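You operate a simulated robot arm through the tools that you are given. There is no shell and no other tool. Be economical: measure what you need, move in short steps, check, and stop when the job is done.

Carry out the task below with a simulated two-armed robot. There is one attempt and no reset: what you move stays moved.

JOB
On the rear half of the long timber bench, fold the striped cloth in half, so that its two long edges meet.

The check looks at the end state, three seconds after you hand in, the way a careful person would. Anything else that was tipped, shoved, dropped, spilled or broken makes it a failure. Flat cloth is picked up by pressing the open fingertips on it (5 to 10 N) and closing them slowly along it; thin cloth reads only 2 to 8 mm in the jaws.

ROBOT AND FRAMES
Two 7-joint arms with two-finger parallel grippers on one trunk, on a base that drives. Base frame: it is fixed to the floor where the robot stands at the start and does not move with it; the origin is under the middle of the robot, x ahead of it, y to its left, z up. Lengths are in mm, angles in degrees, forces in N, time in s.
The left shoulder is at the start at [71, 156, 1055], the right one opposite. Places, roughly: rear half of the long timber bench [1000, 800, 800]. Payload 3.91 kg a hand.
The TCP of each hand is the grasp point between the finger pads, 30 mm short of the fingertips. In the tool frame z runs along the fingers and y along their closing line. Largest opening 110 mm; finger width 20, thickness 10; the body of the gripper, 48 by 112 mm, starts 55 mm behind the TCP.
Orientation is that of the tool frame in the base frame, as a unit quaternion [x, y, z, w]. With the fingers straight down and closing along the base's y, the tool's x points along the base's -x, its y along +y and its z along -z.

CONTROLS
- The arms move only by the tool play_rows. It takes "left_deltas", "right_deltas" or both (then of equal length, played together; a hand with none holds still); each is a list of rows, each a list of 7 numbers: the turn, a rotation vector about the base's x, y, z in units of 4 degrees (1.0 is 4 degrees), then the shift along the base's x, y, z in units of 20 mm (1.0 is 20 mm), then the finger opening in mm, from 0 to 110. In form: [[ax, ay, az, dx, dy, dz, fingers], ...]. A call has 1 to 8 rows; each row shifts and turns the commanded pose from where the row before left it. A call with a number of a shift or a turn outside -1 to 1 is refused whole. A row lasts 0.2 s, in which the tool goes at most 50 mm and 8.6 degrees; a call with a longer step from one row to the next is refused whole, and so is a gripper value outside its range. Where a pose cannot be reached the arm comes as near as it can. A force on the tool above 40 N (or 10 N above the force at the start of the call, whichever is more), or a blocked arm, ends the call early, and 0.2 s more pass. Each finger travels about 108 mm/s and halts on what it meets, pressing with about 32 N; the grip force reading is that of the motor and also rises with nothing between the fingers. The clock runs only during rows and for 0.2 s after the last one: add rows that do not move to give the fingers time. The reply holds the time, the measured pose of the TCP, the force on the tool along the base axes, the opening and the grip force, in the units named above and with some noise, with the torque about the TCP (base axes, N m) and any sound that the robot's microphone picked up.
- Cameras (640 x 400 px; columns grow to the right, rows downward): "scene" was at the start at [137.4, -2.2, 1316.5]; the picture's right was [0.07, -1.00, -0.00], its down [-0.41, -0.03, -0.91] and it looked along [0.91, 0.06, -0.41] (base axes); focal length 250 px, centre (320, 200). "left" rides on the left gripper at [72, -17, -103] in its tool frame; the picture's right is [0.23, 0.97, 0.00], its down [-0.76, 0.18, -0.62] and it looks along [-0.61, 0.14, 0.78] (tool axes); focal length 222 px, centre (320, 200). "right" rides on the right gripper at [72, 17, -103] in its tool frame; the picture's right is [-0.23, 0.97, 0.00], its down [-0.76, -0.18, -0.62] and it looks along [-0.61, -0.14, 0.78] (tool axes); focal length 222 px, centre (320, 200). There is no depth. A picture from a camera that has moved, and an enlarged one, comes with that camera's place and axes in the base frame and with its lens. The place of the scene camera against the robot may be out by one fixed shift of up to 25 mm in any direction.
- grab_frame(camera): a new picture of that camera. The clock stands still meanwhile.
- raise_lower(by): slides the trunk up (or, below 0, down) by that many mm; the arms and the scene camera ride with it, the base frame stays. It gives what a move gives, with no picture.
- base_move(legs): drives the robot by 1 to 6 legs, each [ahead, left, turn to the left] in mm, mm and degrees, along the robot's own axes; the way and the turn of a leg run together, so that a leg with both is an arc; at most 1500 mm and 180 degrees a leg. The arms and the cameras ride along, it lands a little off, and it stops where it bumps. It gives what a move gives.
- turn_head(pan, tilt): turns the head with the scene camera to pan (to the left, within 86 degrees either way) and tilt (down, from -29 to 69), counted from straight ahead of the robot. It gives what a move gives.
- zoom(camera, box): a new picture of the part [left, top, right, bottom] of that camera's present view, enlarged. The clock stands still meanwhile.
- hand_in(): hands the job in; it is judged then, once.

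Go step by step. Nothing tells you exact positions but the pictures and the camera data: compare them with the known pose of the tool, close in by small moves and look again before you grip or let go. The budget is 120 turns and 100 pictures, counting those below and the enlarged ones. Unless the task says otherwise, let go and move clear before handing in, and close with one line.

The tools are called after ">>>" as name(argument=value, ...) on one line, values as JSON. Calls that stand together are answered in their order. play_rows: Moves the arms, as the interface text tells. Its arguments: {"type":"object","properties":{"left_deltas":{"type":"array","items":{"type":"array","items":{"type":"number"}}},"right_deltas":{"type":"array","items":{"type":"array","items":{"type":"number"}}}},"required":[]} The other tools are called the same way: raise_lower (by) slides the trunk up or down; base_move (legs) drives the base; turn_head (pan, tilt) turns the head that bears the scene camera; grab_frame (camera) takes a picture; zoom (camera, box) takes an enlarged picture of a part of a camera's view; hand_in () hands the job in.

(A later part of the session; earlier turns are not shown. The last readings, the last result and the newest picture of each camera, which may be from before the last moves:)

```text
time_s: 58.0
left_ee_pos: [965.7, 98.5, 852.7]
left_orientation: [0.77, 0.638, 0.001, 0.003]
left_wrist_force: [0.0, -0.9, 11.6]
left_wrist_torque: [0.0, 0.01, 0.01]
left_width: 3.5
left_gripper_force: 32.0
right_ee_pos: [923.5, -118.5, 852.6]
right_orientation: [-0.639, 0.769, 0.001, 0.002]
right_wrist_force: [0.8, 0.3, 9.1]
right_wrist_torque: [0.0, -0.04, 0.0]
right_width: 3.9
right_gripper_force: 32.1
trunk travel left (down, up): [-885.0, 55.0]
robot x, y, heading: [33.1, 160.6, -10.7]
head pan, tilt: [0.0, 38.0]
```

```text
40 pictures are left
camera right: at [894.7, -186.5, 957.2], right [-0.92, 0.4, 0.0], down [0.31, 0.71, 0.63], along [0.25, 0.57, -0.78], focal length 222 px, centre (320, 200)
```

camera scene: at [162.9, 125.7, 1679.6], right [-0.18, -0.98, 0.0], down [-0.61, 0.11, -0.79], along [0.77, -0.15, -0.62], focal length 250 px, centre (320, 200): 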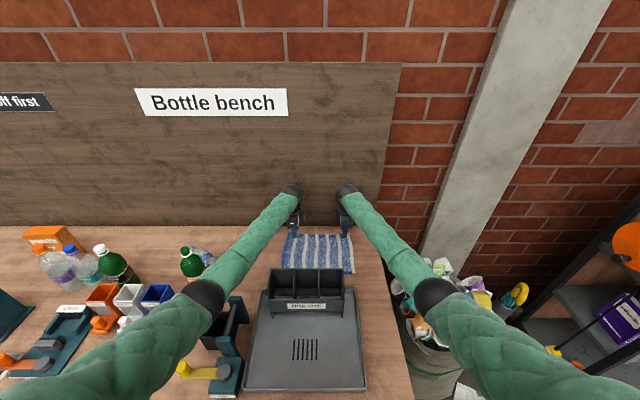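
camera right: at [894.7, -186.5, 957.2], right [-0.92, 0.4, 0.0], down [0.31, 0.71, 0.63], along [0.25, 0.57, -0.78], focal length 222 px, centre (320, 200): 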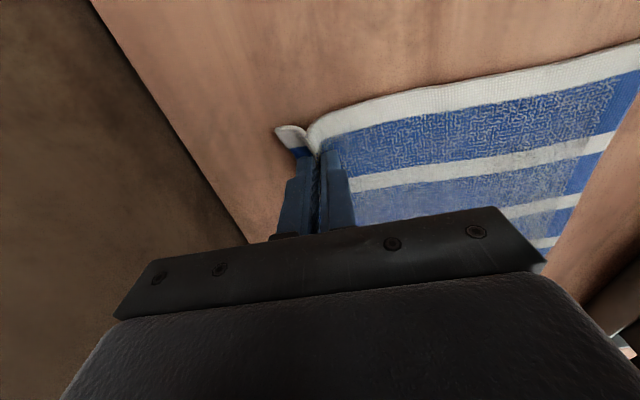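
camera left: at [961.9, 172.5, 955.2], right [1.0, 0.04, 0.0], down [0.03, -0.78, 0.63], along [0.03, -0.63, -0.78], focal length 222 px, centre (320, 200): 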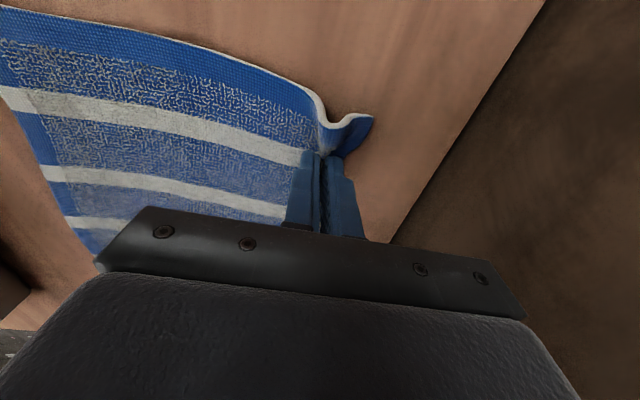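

I have a clean ridge parallel to the hem in both hands. Lifting along the fold arc.

>>> play_rows(left_deltas=[[0, 0, 0, -0.15, 0.03, 0.75, 0], [0, 0, 0, -0.39, 0.07, 0.75, 0], [0, 0, 0, -0.69, 0.13, 0.75, 0], [0, 0, 0, -0.88, 0.165, 0.65, 0], [0, 0, 0, -0.79, 0.15, 0.4, 0], [0, 0, 0, 0, 0, 0, 0]], right_deltas=[[0, 0, 0, -0.15, 0.03, 0.75, 0], [0, 0, 0, -0.39, 0.07, 0.75, 0], [0, 0, 0, -0.69, 0.13, 0.75, 0], [0, 0, 0, -0.88, 0.165, 0.65, 0], [0, 0, 0, -0.79, 0.15, 0.4, 0], [0, 0, 0, 0, 0, 0, 0]])

>>> grab_frame(camera="left")

>>> grab_frame(camera="right")

```text
time_s: 59.4
left_ee_pos: [910.0, 109.7, 915.2]
left_orientation: [0.77, 0.638, 0.0, 0.002]
left_wrist_force: [0.1, 0.3, -0.4]
left_wrist_torque: [-0.01, 0.05, 0.0]
left_width: 3.7
left_gripper_force: 32.1
right_ee_pos: [866.8, -107.5, 917.4]
right_orientation: [-0.639, 0.769, 0.001, 0.0]
right_wrist_force: [0.0, -0.1, -0.3]
right_wrist_torque: [-0.02, -0.03, -0.02]
right_width: 3.6
right_gripper_force: 32.2
trunk travel left (down, up): [-885.0, 55.0]
robot x, y, heading: [35.6, 159.5, -10.7]
head pan, tilt: [0.0, 38.0]
```

```text
39 pictures are left
camera left: at [906.4, 183.3, 1017.8], right [1.0, 0.04, 0.0], down [0.03, -0.78, 0.63], along [0.03, -0.62, -0.78], focal length 222 px, centre (320, 200)
```

left: 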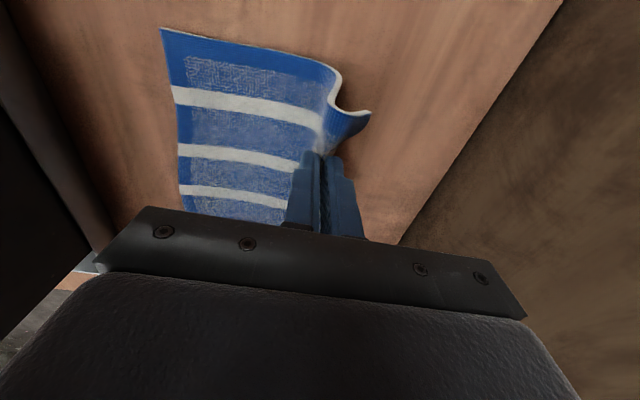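

```text
38 pictures are left
camera right: at [838.0, -175.4, 1021.3], right [-0.92, 0.4, 0.0], down [0.31, 0.71, 0.63], along [0.25, 0.57, -0.78], focal length 222 px, centre (320, 200)
```

right: 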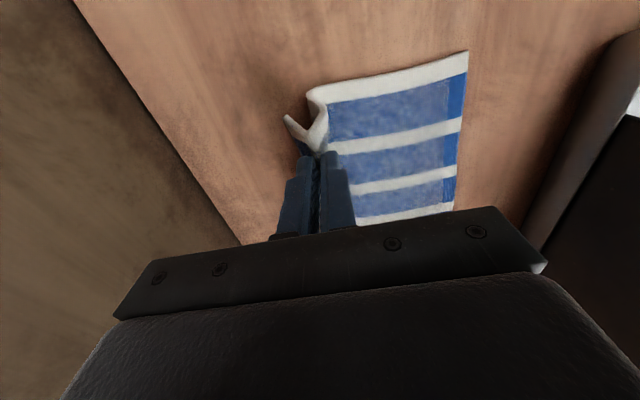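

The grip is good. I'll drive back to carry the hem over the near half, then look before lowering.

>>> base_move(legs=[[-50, 0, 0], [-40, 0, 0]])

>>> grab_frame(camera="left")

>>> grab_frame(camera="right")

>>> zoom(camera="scene", box=[180, 130, 440, 300])

```text
time_s: 60.8
left_ee_pos: [828.9, 123.7, 908.1]
left_orientation: [0.77, 0.638, -0.002, -0.001]
left_wrist_force: [0.0, -0.2, -0.9]
left_wrist_torque: [0.0, 0.03, 0.04]
left_width: 3.7
left_gripper_force: 32.5
right_ee_pos: [786.2, -92.8, 910.8]
right_orientation: [-0.639, 0.769, 0.004, -0.002]
right_wrist_force: [0.5, -0.1, -0.3]
right_wrist_torque: [-0.02, 0.03, 0.01]
right_width: 3.7
right_gripper_force: 32.4
trunk travel left (down, up): [-885.0, 55.0]
robot x, y, heading: [-59.0, 177.2, -10.8]
head pan, tilt: [0.0, 38.0]
```

```text
37 pictures are left
camera left: at [826.6, 197.8, 1011.0], right [1.0, 0.04, -0.01], down [0.04, -0.78, 0.62], along [0.02, -0.62, -0.78], focal length 222 px, centre (320, 200)
```

left: 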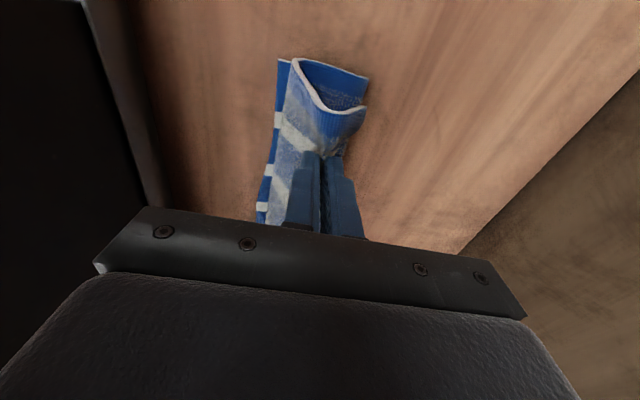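

```text
36 pictures are left
camera right: at [758.0, -161.0, 1014.4], right [-0.92, 0.4, 0.01], down [0.32, 0.71, 0.62], along [0.24, 0.57, -0.78], focal length 222 px, centre (320, 200)
```

right: 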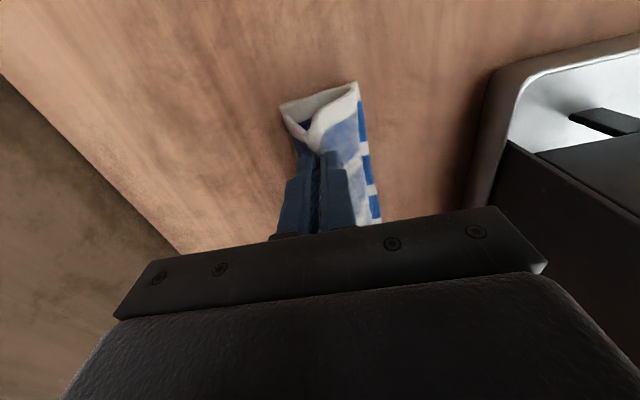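

```text
2.35 times, centred on (310, 215) of scene
camera zoom: at [89.6, 139.3, 1678.1], right [-0.18, -0.98, 0.0], down [-0.61, 0.12, -0.78], along [0.77, -0.14, -0.62], focal length 588 px, centre (344, 165)
```

zoom: 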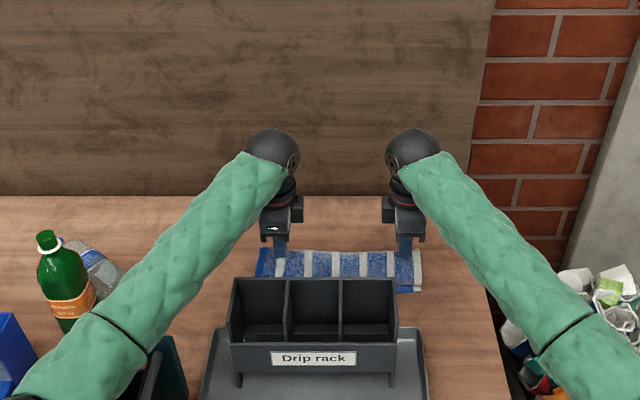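

The hem is over the near half, with the near edge at about n = 751. I'll ease the hands down and slightly back, then release so the hem uncurls and drops.

>>> play_rows(left_deltas=[[0, 0, 0, -0.3, 0.05, -0.3, 0], [0, 0, 0, -0.3, 0.05, -0.4, 0], [0, 0, 0, -0.3, 0.05, -0.4, 0], [0, 0, 0, 0, 0, 0, 0]], right_deltas=[[0, 0, 0, -0.3, 0.05, -0.4, 0], [0, 0, 0, -0.3, 0.05, -0.4, 0], [0, 0, 0, -0.2, 0.04, -0.45, 0], [0, 0, 0, 0, 0, 0, 0]])

>>> grab_frame(camera="left")

>>> grab_frame(camera="right")

```text
time_s: 61.8
left_ee_pos: [804.7, 128.4, 893.8]
left_orientation: [0.77, 0.638, 0.0, 0.001]
left_wrist_force: [0.2, -0.2, -0.3]
left_wrist_torque: [-0.01, 0.0, 0.02]
left_width: 3.7
left_gripper_force: 31.7
right_ee_pos: [764.0, -88.0, 892.2]
right_orientation: [-0.638, 0.77, 0.002, 0.001]
right_wrist_force: [0.4, 0.4, 0.1]
right_wrist_torque: [-0.04, 0.0, -0.02]
right_width: 3.7
right_gripper_force: 32.2
trunk travel left (down, up): [-885.0, 55.0]
robot x, y, heading: [-52.4, 176.0, -10.5]
head pan, tilt: [0.0, 38.0]
```

```text
34 pictures are left
camera left: at [801.2, 202.4, 995.8], right [1.0, 0.04, 0.0], down [0.03, -0.78, 0.63], along [0.03, -0.62, -0.78], focal length 222 px, centre (320, 200)
```

left: 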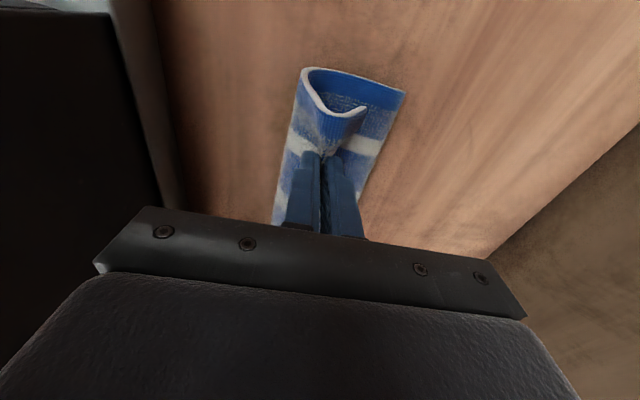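

```text
33 pictures are left
camera right: at [734.6, -156.9, 996.0], right [-0.92, 0.4, 0.0], down [0.32, 0.71, 0.63], along [0.25, 0.57, -0.78], focal length 222 px, centre (320, 200)
```

right: 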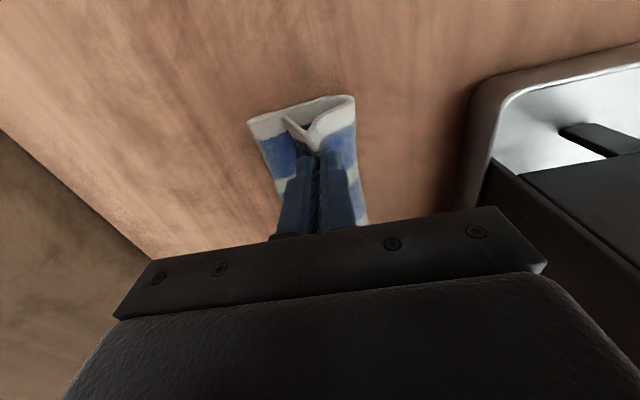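

The fold has formed, with the hem standing up in the jaws. I'll shift a little further toward the near edge so it falls the right way, then open slowly.

>>> play_rows(left_deltas=[[0, 0, 0, -0.37, 0.07, -0.2, 0], [0, 0, 0, -0.37, 0.07, -0.2, 0], [0, 0, 0, -0.2, 0.04, -0.2, 0], [0, 0, 0, 0, 0, 0, 0], [0, 0, 0, 0, 0, 0, 8], [0, 0, 0, 0, 0, 0, 16], [0, 0, 0, 0, 0, 0, 24], [0, 0, 0, 0, 0, 0, 30]], right_deltas=[[0, 0, 0, -0.37, 0.07, -0.2, 0], [0, 0, 0, -0.37, 0.07, -0.2, 0], [0, 0, 0, -0.2, 0.04, -0.2, 0], [0, 0, 0, 0, 0, 0, 0], [0, 0, 0, 0, 0, 0, 8], [0, 0, 0, 0, 0, 0, 16], [0, 0, 0, 0, 0, 0, 24], [0, 0, 0, 0, 0, 0, 30]])

>>> grab_frame(camera="left")

>>> grab_frame(camera="right")

```text
time_s: 63.6
left_ee_pos: [784.9, 130.6, 882.1]
left_orientation: [0.77, 0.638, 0.001, 0.002]
left_wrist_force: [0.2, 0.0, -0.2]
left_wrist_torque: [0.03, 0.01, 0.02]
left_width: 30.1
left_gripper_force: 0.0
right_ee_pos: [743.9, -85.2, 880.8]
right_orientation: [-0.639, 0.77, 0.001, 0.002]
right_wrist_force: [-0.1, 0.5, -0.1]
right_wrist_torque: [0.01, 0.0, 0.0]
right_width: 30.0
right_gripper_force: 0.1
trunk travel left (down, up): [-885.0, 55.0]
robot x, y, heading: [-54.8, 175.3, -10.5]
head pan, tilt: [0.0, 38.0]
```

```text
32 pictures are left
camera left: at [781.3, 205.7, 984.9], right [1.0, 0.04, 0.0], down [0.03, -0.78, 0.63], along [0.03, -0.63, -0.78], focal length 222 px, centre (320, 200)
```

left: 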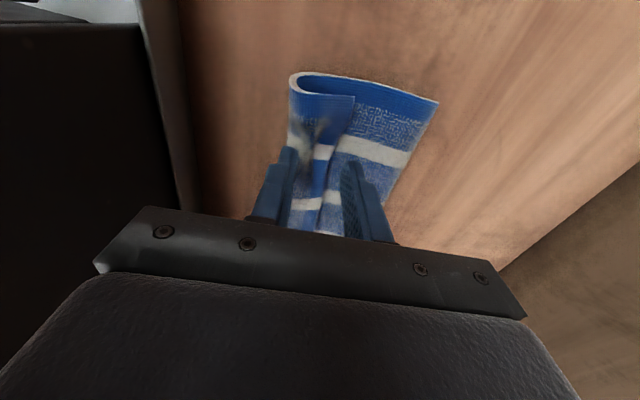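

```text
31 pictures are left
camera right: at [714.9, -152.9, 985.3], right [-0.92, 0.4, 0.0], down [0.31, 0.71, 0.63], along [0.25, 0.57, -0.78], focal length 222 px, centre (320, 200)
```

right: 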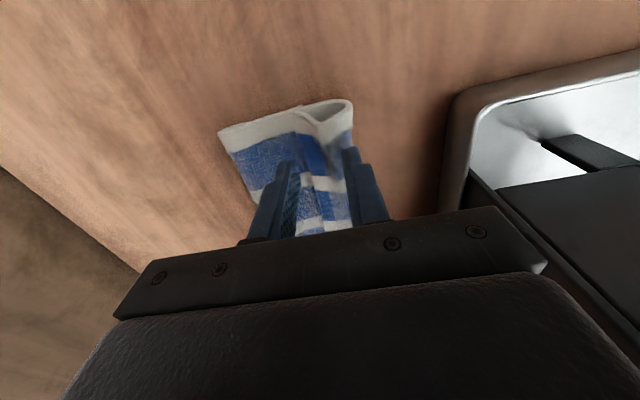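

The hem is curled over on top of the flap. I'll open fully, lift clear and let it settle.

>>> play_rows(left_deltas=[[0, 0, 0, 0, 0, 0, 40], [0, 0, 0, 0, 0, 0.6, 50], [0, 0, 0, 0, 0, 1, 50], [0, 0, 0, 0, 0, 1, 50], [0, 0, 0, 0, 0, 1, 50], [0, 0, 0, 0, 0, 0, 50], [0, 0, 0, 0, 0, 0, 50]], right_deltas=[[0, 0, 0, 0, 0, 0, 40], [0, 0, 0, 0, 0, 0.6, 50], [0, 0, 0, 0, 0, 1, 50], [0, 0, 0, 0, 0, 1, 50], [0, 0, 0, 0, 0, 1, 50], [0, 0, 0, 0, 0, 0, 50], [0, 0, 0, 0, 0, 0, 50]])

>>> grab_frame(camera="left")

>>> grab_frame(camera="right")

```text
time_s: 65.2
left_ee_pos: [785.5, 132.8, 955.8]
left_orientation: [0.77, 0.638, 0.002, 0.002]
left_wrist_force: [0.0, -0.4, -0.1]
left_wrist_torque: [0.01, -0.01, 0.02]
left_width: 50.1
left_gripper_force: 0.0
right_ee_pos: [743.5, -85.1, 952.8]
right_orientation: [-0.638, 0.77, 0.001, 0.001]
right_wrist_force: [0.0, -0.1, 0.7]
right_wrist_torque: [-0.02, -0.01, 0.01]
right_width: 50.1
right_gripper_force: 0.1
trunk travel left (down, up): [-885.0, 55.0]
robot x, y, heading: [-55.9, 174.9, -11.0]
head pan, tilt: [0.0, 38.0]
```

```text
30 pictures are left
camera left: at [781.4, 206.2, 1057.1], right [1.0, 0.04, 0.0], down [0.03, -0.78, 0.63], along [0.03, -0.63, -0.78], focal length 222 px, centre (320, 200)
```

left: 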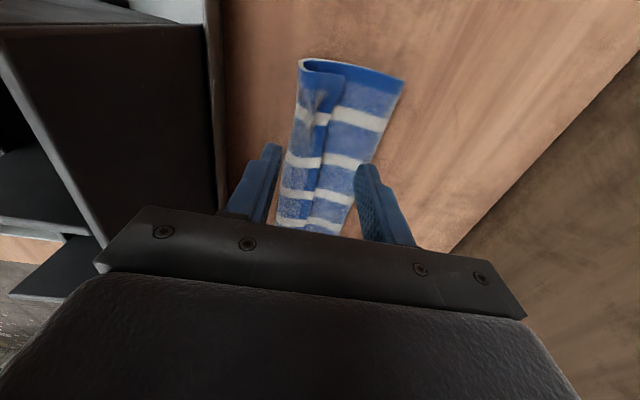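

```text
29 pictures are left
camera right: at [714.6, -153.7, 1057.6], right [-0.92, 0.4, 0.0], down [0.31, 0.71, 0.63], along [0.25, 0.57, -0.78], focal length 222 px, centre (320, 200)
```

right: 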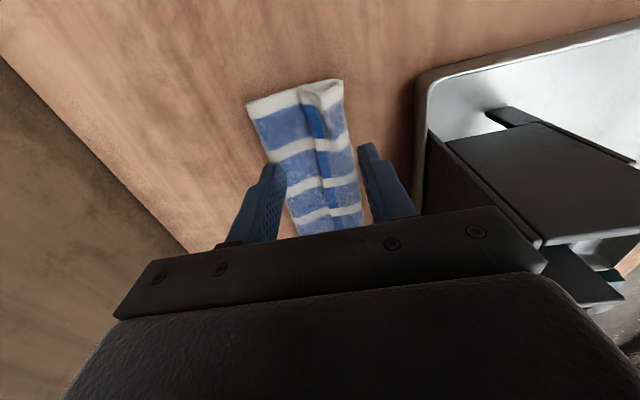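

The hem has curled back toward the wall on top of the flap, at about n = 762. I'll flip it over with the tools tilted about 50° from the wall side, which is free now. First I'll move the base in, lower the trunk and rotate the hands.

>>> play_rows(left_deltas=[[0, 0, 0, 0, 0, 1, 24], [0, 0, 0, 0, 0, 1, 24], [0, 0, 0, 0, 0, 1, 24], [0, 0, 0, 0, 0, 1, 24], [0, 0, 0, 0, 0, 0, 24]], right_deltas=[[0, 0, 0, 0, 0, 1, 24], [0, 0, 0, 0, 0, 1, 24], [0, 0, 0, 0, 0, 1, 24], [0, 0, 0, 0, 0, 1, 24], [0, 0, 0, 0, 0, 0, 24]])

>>> base_move(legs=[[45, 0, 0], [45, 0, 0]])

>>> raise_lower(by=-80)

>>> play_rows(left_deltas=[[0.18, 0.98, 0, 0, 0, 0, 24], [0.18, 0.98, 0, 0, 0, 0, 24], [0.18, 0.98, 0, 0, 0, 0, 24], [0.18, 0.98, 0, 0, 0, 0, 24], [0.18, 0.98, 0, 0, 0, 0, 24], [0.18, 0.98, 0, 0, 0, 0, 24]], right_deltas=[[0.18, 0.98, 0, 0, 0, 0, 24], [0.18, 0.98, 0, 0, 0, 0, 24], [0.18, 0.98, 0, 0, 0, 0, 24], [0.18, 0.98, 0, 0, 0, 0, 24], [0.18, 0.98, 0, 0, 0, 0, 24], [0.18, 0.98, 0, 0, 0, 0, 24]])

>>> grab_frame(camera="scene")

```text
time_s: 66.4
left_ee_pos: [785.1, 131.0, 1036.1]
left_orientation: [0.77, 0.638, 0.001, 0.002]
left_wrist_force: [-0.1, -0.3, -0.5]
left_wrist_torque: [0.01, 0.0, -0.01]
left_width: 24.0
left_gripper_force: 0.1
right_ee_pos: [744.4, -84.1, 1032.9]
right_orientation: [-0.639, 0.769, 0.002, 0.001]
right_wrist_force: [-0.2, 0.0, 0.0]
right_wrist_torque: [0.03, 0.01, 0.03]
right_width: 24.2
right_gripper_force: 0.0
trunk travel left (down, up): [-885.0, 55.0]
robot x, y, heading: [-52.0, 175.6, -10.6]
head pan, tilt: [0.0, 38.0]
```

```text
time_s: 67.8
left_ee_pos: [862.2, 115.8, 1043.5]
left_orientation: [0.771, 0.637, 0.004, 0.007]
left_wrist_force: [-0.4, -0.4, 0.0]
left_wrist_torque: [0.01, 0.02, -0.01]
left_width: 24.1
left_gripper_force: 0.1
right_ee_pos: [820.7, -100.7, 1041.4]
right_orientation: [-0.638, 0.77, -0.002, 0.004]
right_wrist_force: [-0.6, 0.3, 0.3]
right_wrist_torque: [-0.03, 0.02, 0.04]
right_width: 24.2
right_gripper_force: 0.0
trunk travel left (down, up): [-885.0, 55.0]
robot x, y, heading: [33.5, 157.4, -10.7]
head pan, tilt: [0.0, 38.0]
```

```text
time_s: 69.0
left_ee_pos: [865.3, 116.2, 962.8]
left_orientation: [0.771, 0.637, 0.003, 0.007]
left_wrist_force: [-0.9, 0.0, 0.6]
left_wrist_torque: [-0.02, -0.05, 0.04]
left_width: 24.0
left_gripper_force: 0.1
right_ee_pos: [823.2, -101.1, 959.9]
right_orientation: [-0.639, 0.769, -0.002, 0.004]
right_wrist_force: [-0.3, 0.2, 1.1]
right_wrist_torque: [0.01, -0.02, -0.01]
right_width: 24.0
right_gripper_force: 0.1
trunk travel left (down, up): [-805.0, 135.0]
robot x, y, heading: [35.2, 161.7, -10.7]
head pan, tilt: [0.0, 38.0]
```

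```text
time_s: 70.4
left_ee_pos: [865.9, 116.0, 958.9]
left_orientation: [0.754, 0.624, -0.132, -0.156]
left_wrist_force: [0.2, 0.4, -0.3]
left_wrist_torque: [0.01, 0.05, 0.0]
left_width: 23.8
left_gripper_force: 0.1
right_ee_pos: [825.5, -102.1, 956.7]
right_orientation: [-0.625, 0.754, 0.158, -0.13]
right_wrist_force: [0.1, -0.1, -0.8]
right_wrist_torque: [-0.01, 0.01, -0.01]
right_width: 24.1
right_gripper_force: 0.0
trunk travel left (down, up): [-805.0, 135.0]
robot x, y, heading: [36.1, 156.2, -10.9]
head pan, tilt: [0.0, 38.0]
```

```text
28 pictures are left
camera scene: at [165.3, 124.9, 1599.3], right [-0.19, -0.98, 0.0], down [-0.61, 0.11, -0.79], along [0.77, -0.15, -0.62], focal length 250 px, centre (320, 200)
```

scene: 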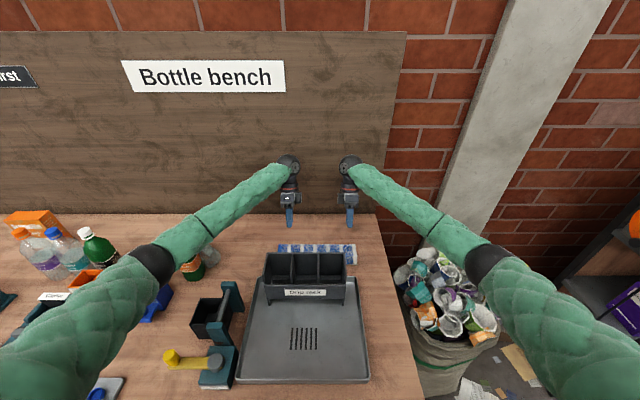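

>>> play_rows(left_deltas=[[0.18, 0.98, 0, 0, 0, 0, 24], [0.18, 0.98, 0, 0, 0, 0, 24], [0.18, 0.98, 0, 0, 0, 0, 24], [0.18, 0.98, 0, 0, 0, -0.5, 24], [0.18, 0.98, 0, 0, 0, -0.8, 24], [0.18, 0.98, 0, 0, 0, -0.8, 24], [0, 0, 0, -0.5, 0.1, -0.8, 24], [0, 0, 0, -0.5, 0.1, 0, 24]], right_deltas=[[0.18, 0.98, 0, 0, 0, 0, 24], [0.18, 0.98, 0, 0, 0, 0, 24], [0.18, 0.98, 0, 0, 0, 0, 24], [0.18, 0.98, 0, 0, 0, -0.5, 24], [0.18, 0.98, 0, 0, 0, -0.8, 24], [0.18, 0.98, 0, 0, 0, -0.8, 24], [0, 0, 0, -0.5, 0.1, -0.8, 24], [0, 0, 0, -0.5, 0.1, 0, 24]])

>>> grab_frame(camera="left")

>>> grab_frame(camera="right")

```text
time_s: 72.2
left_ee_pos: [846.6, 120.6, 902.2]
left_orientation: [0.705, 0.585, -0.259, -0.306]
left_wrist_force: [-0.1, 0.5, -0.3]
left_wrist_torque: [0.02, 0.03, 0.0]
left_width: 24.1
left_gripper_force: 0.0
right_ee_pos: [805.5, -96.9, 899.9]
right_orientation: [-0.584, 0.705, 0.31, -0.256]
right_wrist_force: [-0.8, -0.5, 0.0]
right_wrist_torque: [0.01, 0.0, 0.02]
right_width: 24.2
right_gripper_force: 0.1
trunk travel left (down, up): [-805.0, 135.0]
robot x, y, heading: [35.4, 155.5, -10.7]
head pan, tilt: [0.0, 38.0]
```

```text
27 pictures are left
camera left: at [922.2, 179.8, 983.8], right [0.69, 0.1, -0.72], down [0.43, -0.85, 0.3], along [-0.58, -0.51, -0.63], focal length 222 px, centre (320, 200)
```

left: 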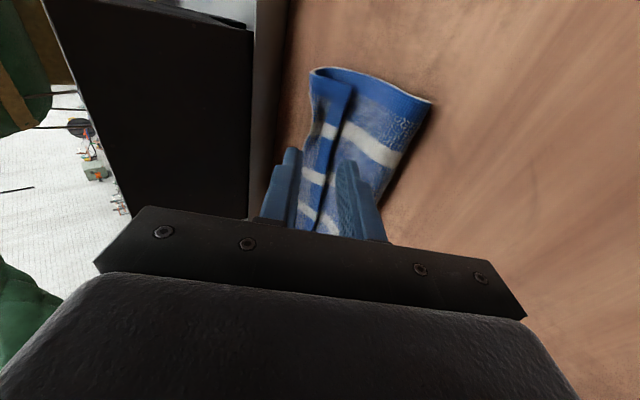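

```text
26 pictures are left
camera right: at [856.2, -179.9, 983.1], right [-0.61, 0.35, 0.72], down [0.71, 0.64, 0.29], along [-0.36, 0.69, -0.63], focal length 222 px, centre (320, 200)
```

right: 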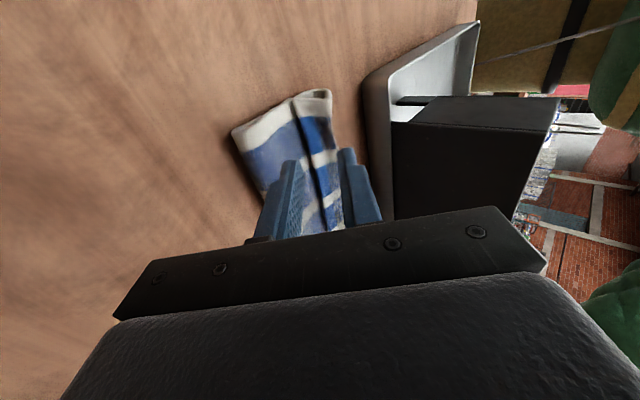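

A tilted scoop would just plough into the cloth. A better way is to pinch the hem's top layer vertically, lift it above the fold line, and rotate the hands there with fingers toward the wall, so the hem turns over naturally. I'm turning the tools back to vertical.

>>> play_rows(left_deltas=[[-0.18, -0.98, 0, 0, 0, 0.5, 24], [-0.18, -0.98, 0, 0, 0, 0.5, 24], [-0.18, -0.98, 0, 0, 0, 0, 24], [-0.18, -0.98, 0, 0, 0, 0, 24], [-0.18, -0.98, 0, 0, 0, 0, 24], [-0.18, -0.98, 0, 0, 0, 0, 24]], right_deltas=[[-0.18, -0.98, 0, 0, 0, 0.5, 24], [-0.18, -0.98, 0, 0, 0, 0.5, 24], [-0.18, -0.98, 0, 0, 0, 0, 24], [-0.18, -0.98, 0, 0, 0, 0, 24], [-0.18, -0.98, 0, 0, 0, 0, 24], [-0.18, -0.98, 0, 0, 0, 0, 24]])

>>> play_rows(left_deltas=[[-0.18, -0.98, 0, -0.4, 0.07, 0, 20], [-0.18, -0.98, 0, -0.4, 0.07, 0, 20], [-0.18, -0.98, 0, -0.4, 0.07, 0, 20], [-0.18, -0.98, 0, -0.4, 0.07, 0, 20], [-0.18, -0.98, 0, -0.4, 0.07, 0, 20], [-0.17, -0.9, 0, -0.4, 0.07, 0, 20], [0, 0, 0, -0.4, 0.07, 0, 20], [0, 0, 0, 0, 0, 0, 20]], right_deltas=[[-0.18, -0.98, 0, -0.4, 0.07, 0, 20], [-0.18, -0.98, 0, -0.4, 0.07, 0, 20], [-0.18, -0.98, 0, -0.4, 0.07, 0, 20], [-0.18, -0.98, 0, -0.4, 0.07, 0, 20], [-0.18, -0.98, 0, -0.4, 0.07, 0, 20], [-0.17, -0.9, 0, -0.4, 0.07, 0, 20], [0, 0, 0, -0.4, 0.07, 0, 20], [0, 0, 0, 0, 0, 0, 20]])

>>> grab_frame(camera="left")

>>> grab_frame(camera="right")

```text
time_s: 73.6
left_ee_pos: [845.8, 120.6, 923.8]
left_orientation: [0.754, 0.625, -0.13, -0.153]
left_wrist_force: [-0.1, 0.0, 0.2]
left_wrist_torque: [0.0, -0.04, 0.01]
left_width: 23.9
left_gripper_force: 0.1
right_ee_pos: [803.2, -97.4, 919.7]
right_orientation: [-0.626, 0.753, 0.157, -0.129]
right_wrist_force: [0.1, 0.6, 0.0]
right_wrist_torque: [0.03, -0.02, 0.0]
right_width: 23.7
right_gripper_force: 0.1
trunk travel left (down, up): [-805.0, 135.0]
robot x, y, heading: [37.1, 161.3, -10.5]
head pan, tilt: [0.0, 38.0]
```

```text
time_s: 75.4
left_ee_pos: [790.0, 130.1, 922.4]
left_orientation: [0.77, 0.638, 0.001, 0.003]
left_wrist_force: [-0.2, -0.4, 0.1]
left_wrist_torque: [-0.04, 0.02, 0.0]
left_width: 20.1
left_gripper_force: 0.1
right_ee_pos: [749.3, -87.8, 918.7]
right_orientation: [-0.639, 0.769, 0.0, 0.002]
right_wrist_force: [0.2, -1.1, -0.5]
right_wrist_torque: [0.0, 0.04, -0.02]
right_width: 19.7
right_gripper_force: 0.1
trunk travel left (down, up): [-805.0, 135.0]
robot x, y, heading: [35.4, 162.9, -10.7]
head pan, tilt: [0.0, 38.0]
```

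```text
25 pictures are left
camera left: at [786.3, 204.5, 1024.5], right [1.0, 0.04, 0.0], down [0.03, -0.78, 0.63], along [0.03, -0.63, -0.78], focal length 222 px, centre (320, 200)
```

left: 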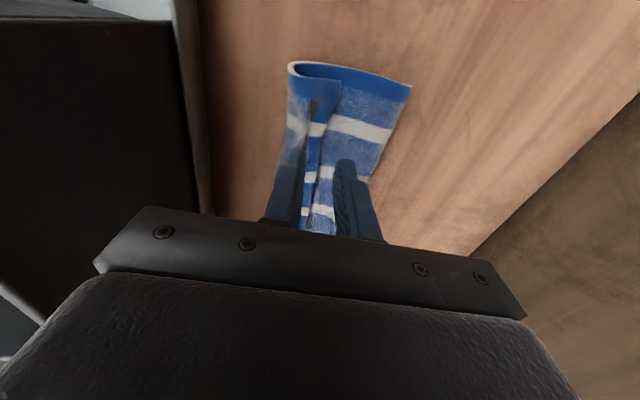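

```text
24 pictures are left
camera right: at [720.5, -155.7, 1023.5], right [-0.92, 0.4, 0.0], down [0.31, 0.71, 0.63], along [0.25, 0.57, -0.78], focal length 222 px, centre (320, 200)
```

right: 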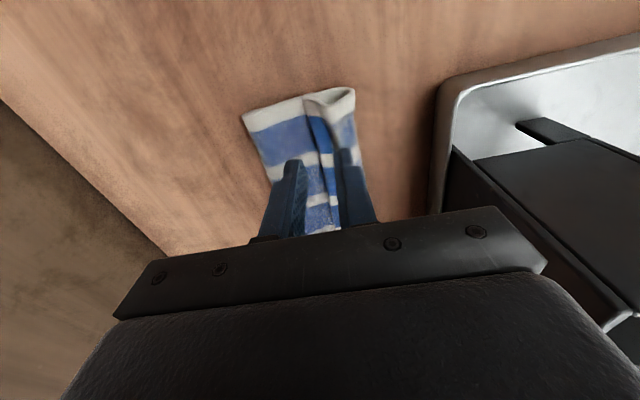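

The hem edge is at n ≈ 762 across the whole width. I'll centre the jaws at about 747 and descend to touch.

>>> play_rows(left_deltas=[[0, 0, 0, -0.15, 0.03, -0.9, 20], [0, 0, 0, -0.15, 0.03, -0.9, 20], [0, 0, 0, 0, 0, -0.6, 20], [0, 0, 0, 0, 0, -0.2, 20], [0, 0, 0, 0, 0, 0, 20]], right_deltas=[[0, 0, 0, -0.15, 0.03, -0.8, 20], [0, 0, 0, -0.15, 0.03, -0.8, 20], [0, 0, 0, 0, 0, -0.6, 20], [0, 0, 0, 0, 0, -0.2, 20], [0, 0, 0, 0, 0, 0, 20]])

>>> play_rows(left_deltas=[[0, 0, 0, 0, 0, -0.2, 20], [0, 0, 0, 0, 0, -0.15, 20], [0, 0, 0, 0, 0, 0, 20]], right_deltas=[[0, 0, 0, 0, 0, -0.2, 20], [0, 0, 0, 0, 0, -0.15, 20], [0, 0, 0, 0, 0, 0, 20]])

>>> grab_frame(camera="left")

```text
time_s: 76.6
left_ee_pos: [782.7, 129.7, 870.9]
left_orientation: [0.771, 0.637, 0.001, 0.003]
left_wrist_force: [-0.2, -0.1, 0.2]
left_wrist_torque: [0.0, -0.02, 0.0]
left_width: 20.0
left_gripper_force: 0.0
right_ee_pos: [744.4, -85.9, 872.0]
right_orientation: [-0.638, 0.77, 0.001, 0.002]
right_wrist_force: [-0.3, -0.6, 0.6]
right_wrist_torque: [-0.01, 0.0, 0.07]
right_width: 19.9
right_gripper_force: 0.0
trunk travel left (down, up): [-805.0, 135.0]
robot x, y, heading: [36.1, 157.7, -10.7]
head pan, tilt: [0.0, 38.0]
```

```text
time_s: 77.4
left_ee_pos: [782.8, 131.5, 863.8]
left_orientation: [0.77, 0.638, 0.001, 0.002]
left_wrist_force: [-0.1, -0.1, 1.5]
left_wrist_torque: [0.03, 0.01, 0.04]
left_width: 20.0
left_gripper_force: 0.1
right_ee_pos: [742.4, -86.5, 865.3]
right_orientation: [-0.639, 0.769, 0.0, 0.002]
right_wrist_force: [-0.9, 0.1, 0.1]
right_wrist_torque: [0.03, 0.01, 0.0]
right_width: 20.1
right_gripper_force: 0.3
trunk travel left (down, up): [-805.0, 135.0]
robot x, y, heading: [36.4, 157.9, -10.7]
head pan, tilt: [0.0, 38.0]
```

```text
23 pictures are left
camera left: at [779.9, 205.4, 965.9], right [1.0, 0.04, 0.0], down [0.03, -0.78, 0.63], along [0.03, -0.63, -0.78], focal length 222 px, centre (320, 200)
```

left: 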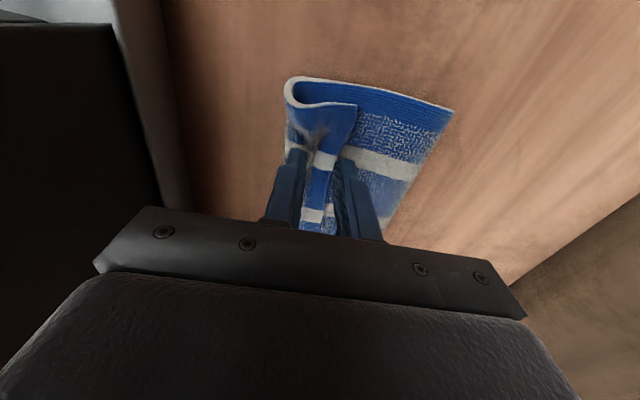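

>>> play_rows(left_deltas=[[0, 0, 0, 0, 0, -0.15, 20], [0, 0, 0, 0, 0, -0.1, 20], [0, 0, 0, 0, 0, 0, 20]], right_deltas=[[0, 0, 0, 0, 0, -0.15, 20], [0, 0, 0, 0, 0, -0.15, 20], [0, 0, 0, 0, 0, 0, 20]])

```text
time_s: 78.2
left_ee_pos: [782.8, 130.7, 858.9]
left_orientation: [0.771, 0.637, 0.001, 0.003]
left_wrist_force: [0.2, -0.7, 3.1]
left_wrist_torque: [0.01, -0.02, -0.01]
left_width: 20.3
left_gripper_force: 0.1
right_ee_pos: [743.3, -86.3, 861.0]
right_orientation: [-0.639, 0.77, 0.0, 0.002]
right_wrist_force: [0.3, -1.2, 4.0]
right_wrist_torque: [0.01, 0.0, 0.01]
right_width: 20.7
right_gripper_force: 1.1
trunk travel left (down, up): [-805.0, 135.0]
robot x, y, heading: [40.1, 160.1, -10.7]
head pan, tilt: [0.0, 38.0]
```

The contact is light, about 3–4 N. Closing slowly on the top layer.

>>> play_rows(left_deltas=[[0, 0, 0, 0, 0, -0.03, 17], [0, 0, 0, 0, 0, 0, 14], [0, 0, 0, 0, 0, 0, 11], [0, 0, 0, 0, 0, 0, 8], [0, 0, 0, 0, 0, 0, 5], [0, 0, 0, 0, 0, 0, 2], [0, 0, 0, 0, 0, 0, 0], [0, 0, 0, 0, 0, 0, 0]], right_deltas=[[0, 0, 0, 0, 0, 0, 17], [0, 0, 0, 0, 0, 0, 14], [0, 0, 0, 0, 0, 0, 11], [0, 0, 0, 0, 0, 0, 8], [0, 0, 0, 0, 0, 0, 5], [0, 0, 0, 0, 0, 0, 2], [0, 0, 0, 0, 0, 0, 0], [0, 0, 0, 0, 0, 0, 0]])

>>> play_rows(left_deltas=[[0, 0, 0, 0, 0, 0.4, 0], [0, 0, 0, 0, 0, 0.6, 0], [0, 0, 0, 0.2, -0.04, 0.6, 0], [0, 0, 0, 0, 0, 0, 0]], right_deltas=[[0, 0, 0, 0, 0, 0.4, 0], [0, 0, 0, 0, 0, 0.6, 0], [0, 0, 0, 0.2, -0.04, 0.6, 0], [0, 0, 0, 0, 0, 0, 0]])

>>> grab_frame(camera="left")

>>> grab_frame(camera="right")

```text
time_s: 80.0
left_ee_pos: [784.0, 130.0, 858.4]
left_orientation: [0.77, 0.638, 0.0, 0.003]
left_wrist_force: [0.2, -1.5, 1.8]
left_wrist_torque: [-0.04, 0.0, -0.01]
left_width: 5.2
left_gripper_force: 31.8
right_ee_pos: [742.1, -86.5, 859.6]
right_orientation: [-0.639, 0.769, 0.001, 0.001]
right_wrist_force: [0.3, 1.6, 5.2]
right_wrist_torque: [0.07, 0.04, -0.05]
right_width: 5.4
right_gripper_force: 32.1
trunk travel left (down, up): [-805.0, 135.0]
robot x, y, heading: [36.0, 160.2, -10.6]
head pan, tilt: [0.0, 38.0]
```

```text
time_s: 81.0
left_ee_pos: [789.1, 129.7, 890.3]
left_orientation: [0.77, 0.638, 0.001, 0.002]
left_wrist_force: [-0.1, -0.5, 0.2]
left_wrist_torque: [0.0, 0.02, -0.01]
left_width: 5.2
left_gripper_force: 31.9
right_ee_pos: [746.2, -87.0, 891.0]
right_orientation: [-0.639, 0.769, 0.0, 0.002]
right_wrist_force: [0.0, 0.9, -0.4]
right_wrist_torque: [0.03, 0.03, -0.02]
right_width: 4.5
right_gripper_force: 32.2
trunk travel left (down, up): [-805.0, 135.0]
robot x, y, heading: [37.0, 158.1, -10.7]
head pan, tilt: [0.0, 38.0]
```

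```text
22 pictures are left
camera left: at [784.7, 204.5, 992.6], right [1.0, 0.04, 0.0], down [0.03, -0.78, 0.63], along [0.03, -0.63, -0.78], focal length 222 px, centre (320, 200)
```

left: 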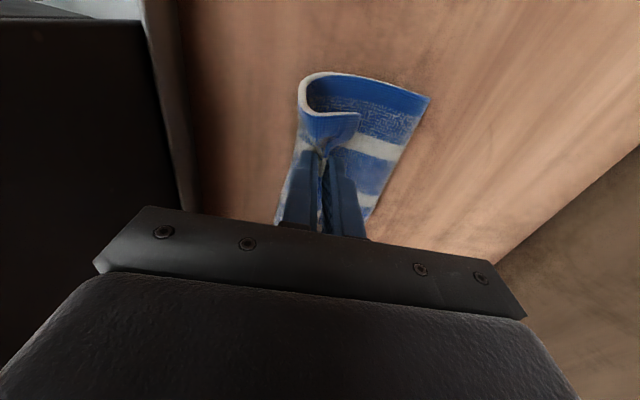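

```text
21 pictures are left
camera right: at [717.9, -155.2, 995.2], right [-0.92, 0.4, 0.0], down [0.31, 0.71, 0.63], along [0.25, 0.57, -0.78], focal length 222 px, centre (320, 200)
```

right: 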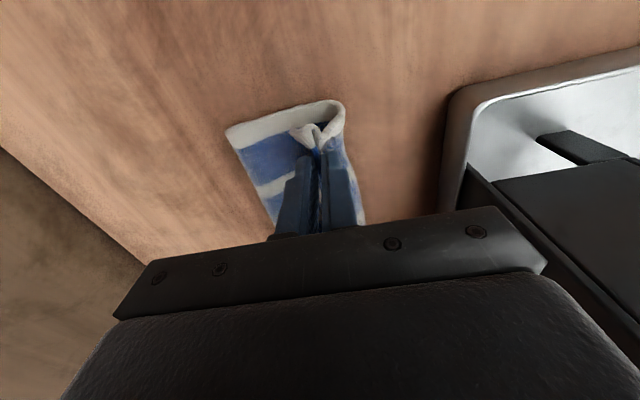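

Only the top layer is gripped. I'll swing the hem out toward the wall, raise the trunk and back the base up, so there's room to rotate the hands over the fold line.

>>> play_rows(left_deltas=[[0, 0, 0, 0.98, -0.18, 0.5, 0], [0, 0, 0, 0.98, -0.18, 0.5, 0], [0, 0, 0, 0.98, -0.18, 0.5, 0], [0, 0, 0, 0.98, -0.18, 0, 0], [0, 0, 0, 0.98, -0.18, -0.7, 0], [0, 0, 0, 0.98, -0.18, -0.8, 0], [0, 0, 0, 0.98, -0.18, -0.8, 0], [0, 0, 0, 0.8, -0.15, -0.6, 0]], right_deltas=[[0, 0, 0, 0.98, -0.18, 0.5, 0], [0, 0, 0, 0.98, -0.18, 0.5, 0], [0, 0, 0, 0.98, -0.18, 0.5, 0], [0, 0, 0, 0.98, -0.18, 0, 0], [0, 0, 0, 0.98, -0.18, -0.7, 0], [0, 0, 0, 0.98, -0.18, -0.8, 0], [0, 0, 0, 0.98, -0.18, -0.8, 0], [0, 0, 0, 0.8, -0.15, -0.6, 0]])

>>> raise_lower(by=70)

>>> base_move(legs=[[-50, 0, 0], [-45, 0, 0]])

>>> grab_frame(camera="left")

```text
time_s: 82.8
left_ee_pos: [942.8, 102.1, 860.7]
left_orientation: [0.769, 0.639, -0.001, 0.002]
left_wrist_force: [-0.4, -0.5, -0.6]
left_wrist_torque: [-0.03, 0.0, -0.01]
left_width: 5.5
left_gripper_force: 32.4
right_ee_pos: [901.3, -116.0, 862.7]
right_orientation: [-0.639, 0.769, 0.0, 0.001]
right_wrist_force: [-0.6, -0.2, 0.0]
right_wrist_torque: [0.04, 0.04, 0.02]
right_width: 5.0
right_gripper_force: 32.0
trunk travel left (down, up): [-805.0, 135.0]
robot x, y, heading: [33.7, 160.5, -10.9]
head pan, tilt: [0.0, 38.0]
```

```text
time_s: 83.9
left_ee_pos: [941.7, 101.3, 930.7]
left_orientation: [0.771, 0.637, 0.001, 0.002]
left_wrist_force: [0.6, -0.9, -0.3]
left_wrist_torque: [-0.03, 0.05, -0.04]
left_width: 5.4
left_gripper_force: 32.3
right_ee_pos: [900.5, -116.5, 932.3]
right_orientation: [-0.639, 0.769, 0.001, 0.001]
right_wrist_force: [-0.1, 1.5, 0.1]
right_wrist_torque: [0.0, 0.04, -0.06]
right_width: 4.8
right_gripper_force: 31.7
trunk travel left (down, up): [-875.0, 65.0]
robot x, y, heading: [33.6, 158.1, -11.0]
head pan, tilt: [0.0, 38.0]
```

```text
time_s: 85.3
left_ee_pos: [857.6, 118.1, 921.5]
left_orientation: [0.77, 0.638, -0.002, -0.001]
left_wrist_force: [0.2, 0.0, -0.9]
left_wrist_torque: [-0.02, 0.01, -0.02]
left_width: 5.2
left_gripper_force: 32.2
right_ee_pos: [818.6, -100.5, 923.5]
right_orientation: [-0.639, 0.769, 0.004, -0.004]
right_wrist_force: [0.7, -0.5, -1.2]
right_wrist_torque: [0.04, 0.04, -0.02]
right_width: 4.8
right_gripper_force: 32.0
trunk travel left (down, up): [-875.0, 65.0]
robot x, y, heading: [-55.6, 175.9, -11.1]
head pan, tilt: [0.0, 38.0]
```

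```text
20 pictures are left
camera left: at [855.1, 192.3, 1024.0], right [1.0, 0.04, -0.01], down [0.04, -0.78, 0.62], along [0.02, -0.62, -0.78], focal length 222 px, centre (320, 200)
```

left: 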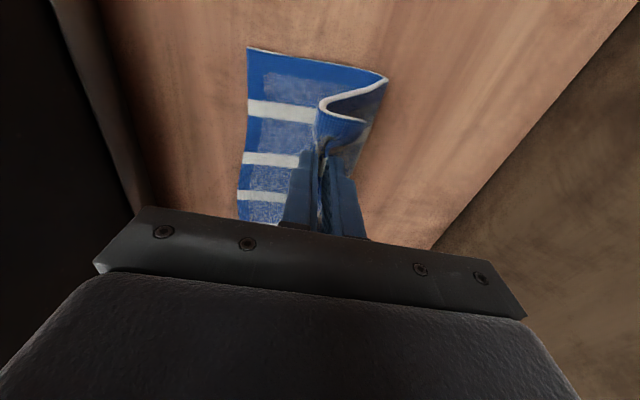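

The flap still has an S bend, which rotating the hands should open. I'll raise the trunk to maximum with the hands compensating, then rotate with the fingertips toward the wall.

>>> play_rows(left_deltas=[[0, 0, 0, 0, 0, -0.8, 0], [0, 0, 0, 0, 0, -0.8, 0], [0, 0, 0, 0, 0, 0, 0]], right_deltas=[[0, 0, 0, 0, 0, -0.8, 0], [0, 0, 0, 0, 0, -0.8, 0], [0, 0, 0, 0, 0, 0, 0]])

>>> raise_lower(by=60)

>>> play_rows(left_deltas=[[-0.18, -0.98, 0, -0.1, 0.02, 0, 0], [-0.18, -0.98, 0, -0.1, 0.02, 0, 0], [-0.18, -0.98, 0, -0.1, 0.02, 0, 0], [-0.18, -0.98, 0, -0.1, 0.02, 0, 0], [-0.18, -0.98, 0, -0.1, 0.02, 0, 0], [-0.18, -0.98, 0, -0.1, 0.02, 0, 0], [-0.18, -0.98, 0, -0.1, 0.02, 0, 0], [-0.18, -0.98, 0, -0.1, 0.02, 0, 0]], right_deltas=[[-0.18, -0.98, 0, -0.1, 0.02, 0, 0], [-0.18, -0.98, 0, -0.1, 0.02, 0, 0], [-0.18, -0.98, 0, -0.1, 0.02, 0, 0], [-0.18, -0.98, 0, -0.1, 0.02, 0, 0], [-0.18, -0.98, 0, -0.1, 0.02, 0, 0], [-0.18, -0.98, 0, -0.1, 0.02, 0, 0], [-0.18, -0.98, 0, -0.1, 0.02, 0, 0], [-0.18, -0.98, 0, -0.1, 0.02, 0, 0]])

>>> grab_frame(camera="left")

>>> grab_frame(camera="scene")

```text
time_s: 86.1
left_ee_pos: [847.6, 120.3, 901.2]
left_orientation: [0.77, 0.638, 0.001, 0.003]
left_wrist_force: [-0.8, -1.6, 0.3]
left_wrist_torque: [0.01, 0.0, -0.04]
left_width: 5.3
left_gripper_force: 32.0
right_ee_pos: [807.3, -96.7, 902.7]
right_orientation: [-0.639, 0.77, -0.002, 0.003]
right_wrist_force: [0.0, 0.9, -1.0]
right_wrist_torque: [0.01, 0.01, -0.02]
right_width: 4.8
right_gripper_force: 32.1
trunk travel left (down, up): [-875.0, 65.0]
robot x, y, heading: [-56.7, 176.6, -10.8]
head pan, tilt: [0.0, 38.0]
```

```text
time_s: 87.1
left_ee_pos: [849.2, 121.2, 958.6]
left_orientation: [0.77, 0.638, 0.0, 0.002]
left_wrist_force: [1.0, 0.1, 0.2]
left_wrist_torque: [0.0, 0.01, -0.01]
left_width: 5.5
left_gripper_force: 32.2
right_ee_pos: [809.3, -98.6, 959.4]
right_orientation: [-0.639, 0.769, 0.0, 0.001]
right_wrist_force: [0.6, -0.3, -0.5]
right_wrist_torque: [0.03, 0.02, -0.02]
right_width: 4.9
right_gripper_force: 32.2
trunk travel left (down, up): [-935.0, 5.0]
robot x, y, heading: [-54.9, 178.0, -10.4]
head pan, tilt: [0.0, 38.0]
```

```text
time_s: 88.9
left_ee_pos: [831.5, 121.7, 959.6]
left_orientation: [0.74, 0.613, 0.177, 0.214]
left_wrist_force: [-0.5, -0.3, 0.7]
left_wrist_torque: [0.02, 0.12, -0.01]
left_width: 5.2
left_gripper_force: 31.4
right_ee_pos: [792.7, -93.9, 961.4]
right_orientation: [-0.614, 0.739, -0.211, 0.178]
right_wrist_force: [-0.7, 0.1, 0.2]
right_wrist_torque: [-0.02, 0.06, 0.01]
right_width: 4.5
right_gripper_force: 32.1
trunk travel left (down, up): [-935.0, 5.0]
robot x, y, heading: [-57.1, 178.2, -10.8]
head pan, tilt: [0.0, 38.0]
```

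```text
19 pictures are left
camera left: at [776.8, 206.6, 1037.5], right [0.85, 0.07, 0.52], down [-0.32, -0.71, 0.62], along [0.41, -0.7, -0.59], focal length 222 px, centre (320, 200)
```

left: 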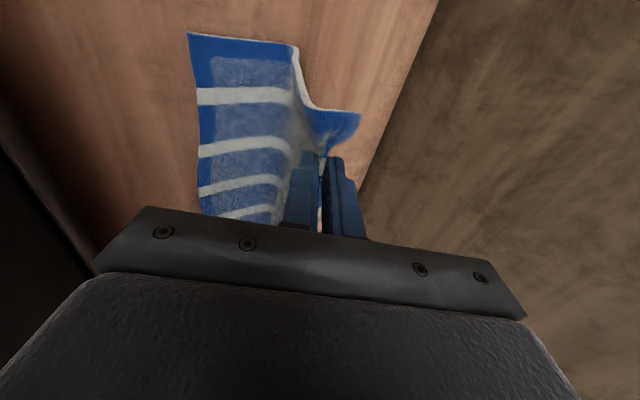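

```text
18 pictures are left
camera scene: at [71.4, 142.7, 1729.6], right [-0.19, -0.98, 0.0], down [-0.61, 0.11, -0.79], along [0.77, -0.15, -0.62], focal length 250 px, centre (320, 200)
```

scene: 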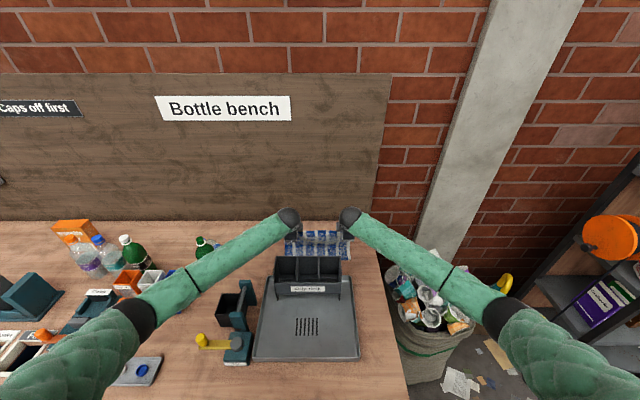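

The flap now stands upright. I'll rotate a bit more while leaning it over toward the near edge, stopping short of the rack.

>>> play_rows(left_deltas=[[-0.17, -0.9, 0, -0.1, 0.02, 0, 0], [-0.17, -0.9, 0, -0.1, 0.02, -0.3, 0], [-0.17, -0.9, 0, -0.15, 0.03, -0.4, 0], [-0.17, -0.9, 0, -0.15, 0.03, -0.4, 0], [-0.17, -0.9, 0, -0.2, 0.03, -0.4, 0], [0, 0, 0, -0.2, 0.03, -0.4, 0], [0, 0, 0, -0.15, 0.03, -0.4, 0], [0, 0, 0, 0, 0, 0, 0]], right_deltas=[[-0.17, -0.9, 0, -0.1, 0.02, 0, 0], [-0.17, -0.9, 0, -0.1, 0.02, -0.3, 0], [-0.17, -0.9, 0, -0.15, 0.03, -0.4, 0], [-0.17, -0.9, 0, -0.15, 0.03, -0.4, 0], [-0.17, -0.9, 0, -0.2, 0.03, -0.4, 0], [0, 0, 0, -0.2, 0.03, -0.4, 0], [0, 0, 0, -0.15, 0.03, -0.4, 0], [0, 0, 0, 0, 0, 0, 0]])

>>> grab_frame(camera="left")

>>> grab_frame(camera="right")

```text
time_s: 90.7
left_ee_pos: [814.2, 125.6, 923.4]
left_orientation: [0.694, 0.576, 0.275, 0.333]
left_wrist_force: [-0.4, -0.9, -0.2]
left_wrist_torque: [0.04, 0.1, 0.0]
left_width: 5.2
left_gripper_force: 32.1
right_ee_pos: [770.8, -89.6, 917.4]
right_orientation: [-0.579, 0.696, -0.326, 0.273]
right_wrist_force: [-0.1, 0.1, 0.0]
right_wrist_torque: [0.03, 0.06, 0.03]
right_width: 3.8
right_gripper_force: 31.8
trunk travel left (down, up): [-935.0, 5.0]
robot x, y, heading: [-59.3, 176.7, -10.6]
head pan, tilt: [0.0, 38.0]
```

```text
17 pictures are left
camera left: at [738.6, 214.3, 973.5], right [0.64, 0.11, 0.76], down [-0.51, -0.68, 0.53], along [0.57, -0.73, -0.38], focal length 222 px, centre (320, 200)
```

left: 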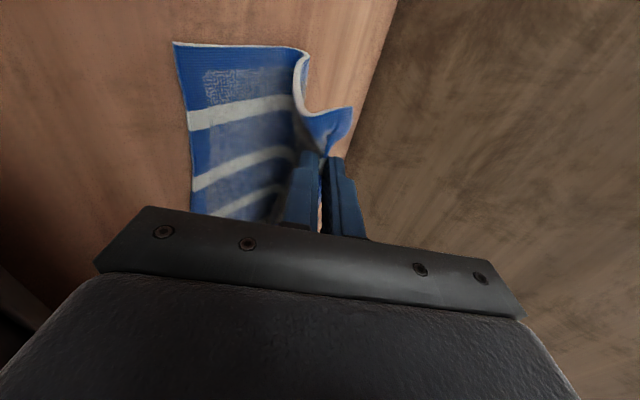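

```text
16 pictures are left
camera right: at [669.5, -145.5, 971.1], right [-0.57, 0.34, -0.75], down [-0.22, 0.81, 0.54], along [0.79, 0.47, -0.39], focal length 222 px, centre (320, 200)
```

right: 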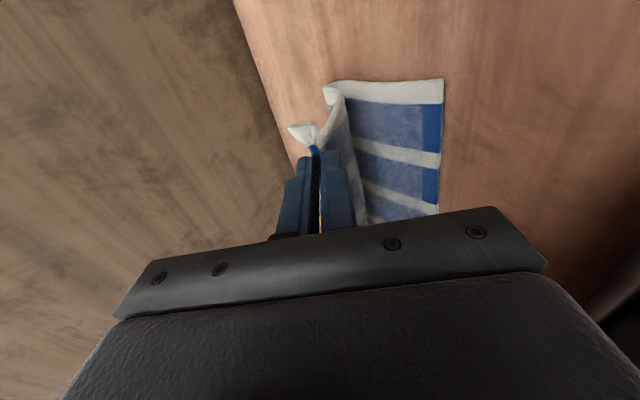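

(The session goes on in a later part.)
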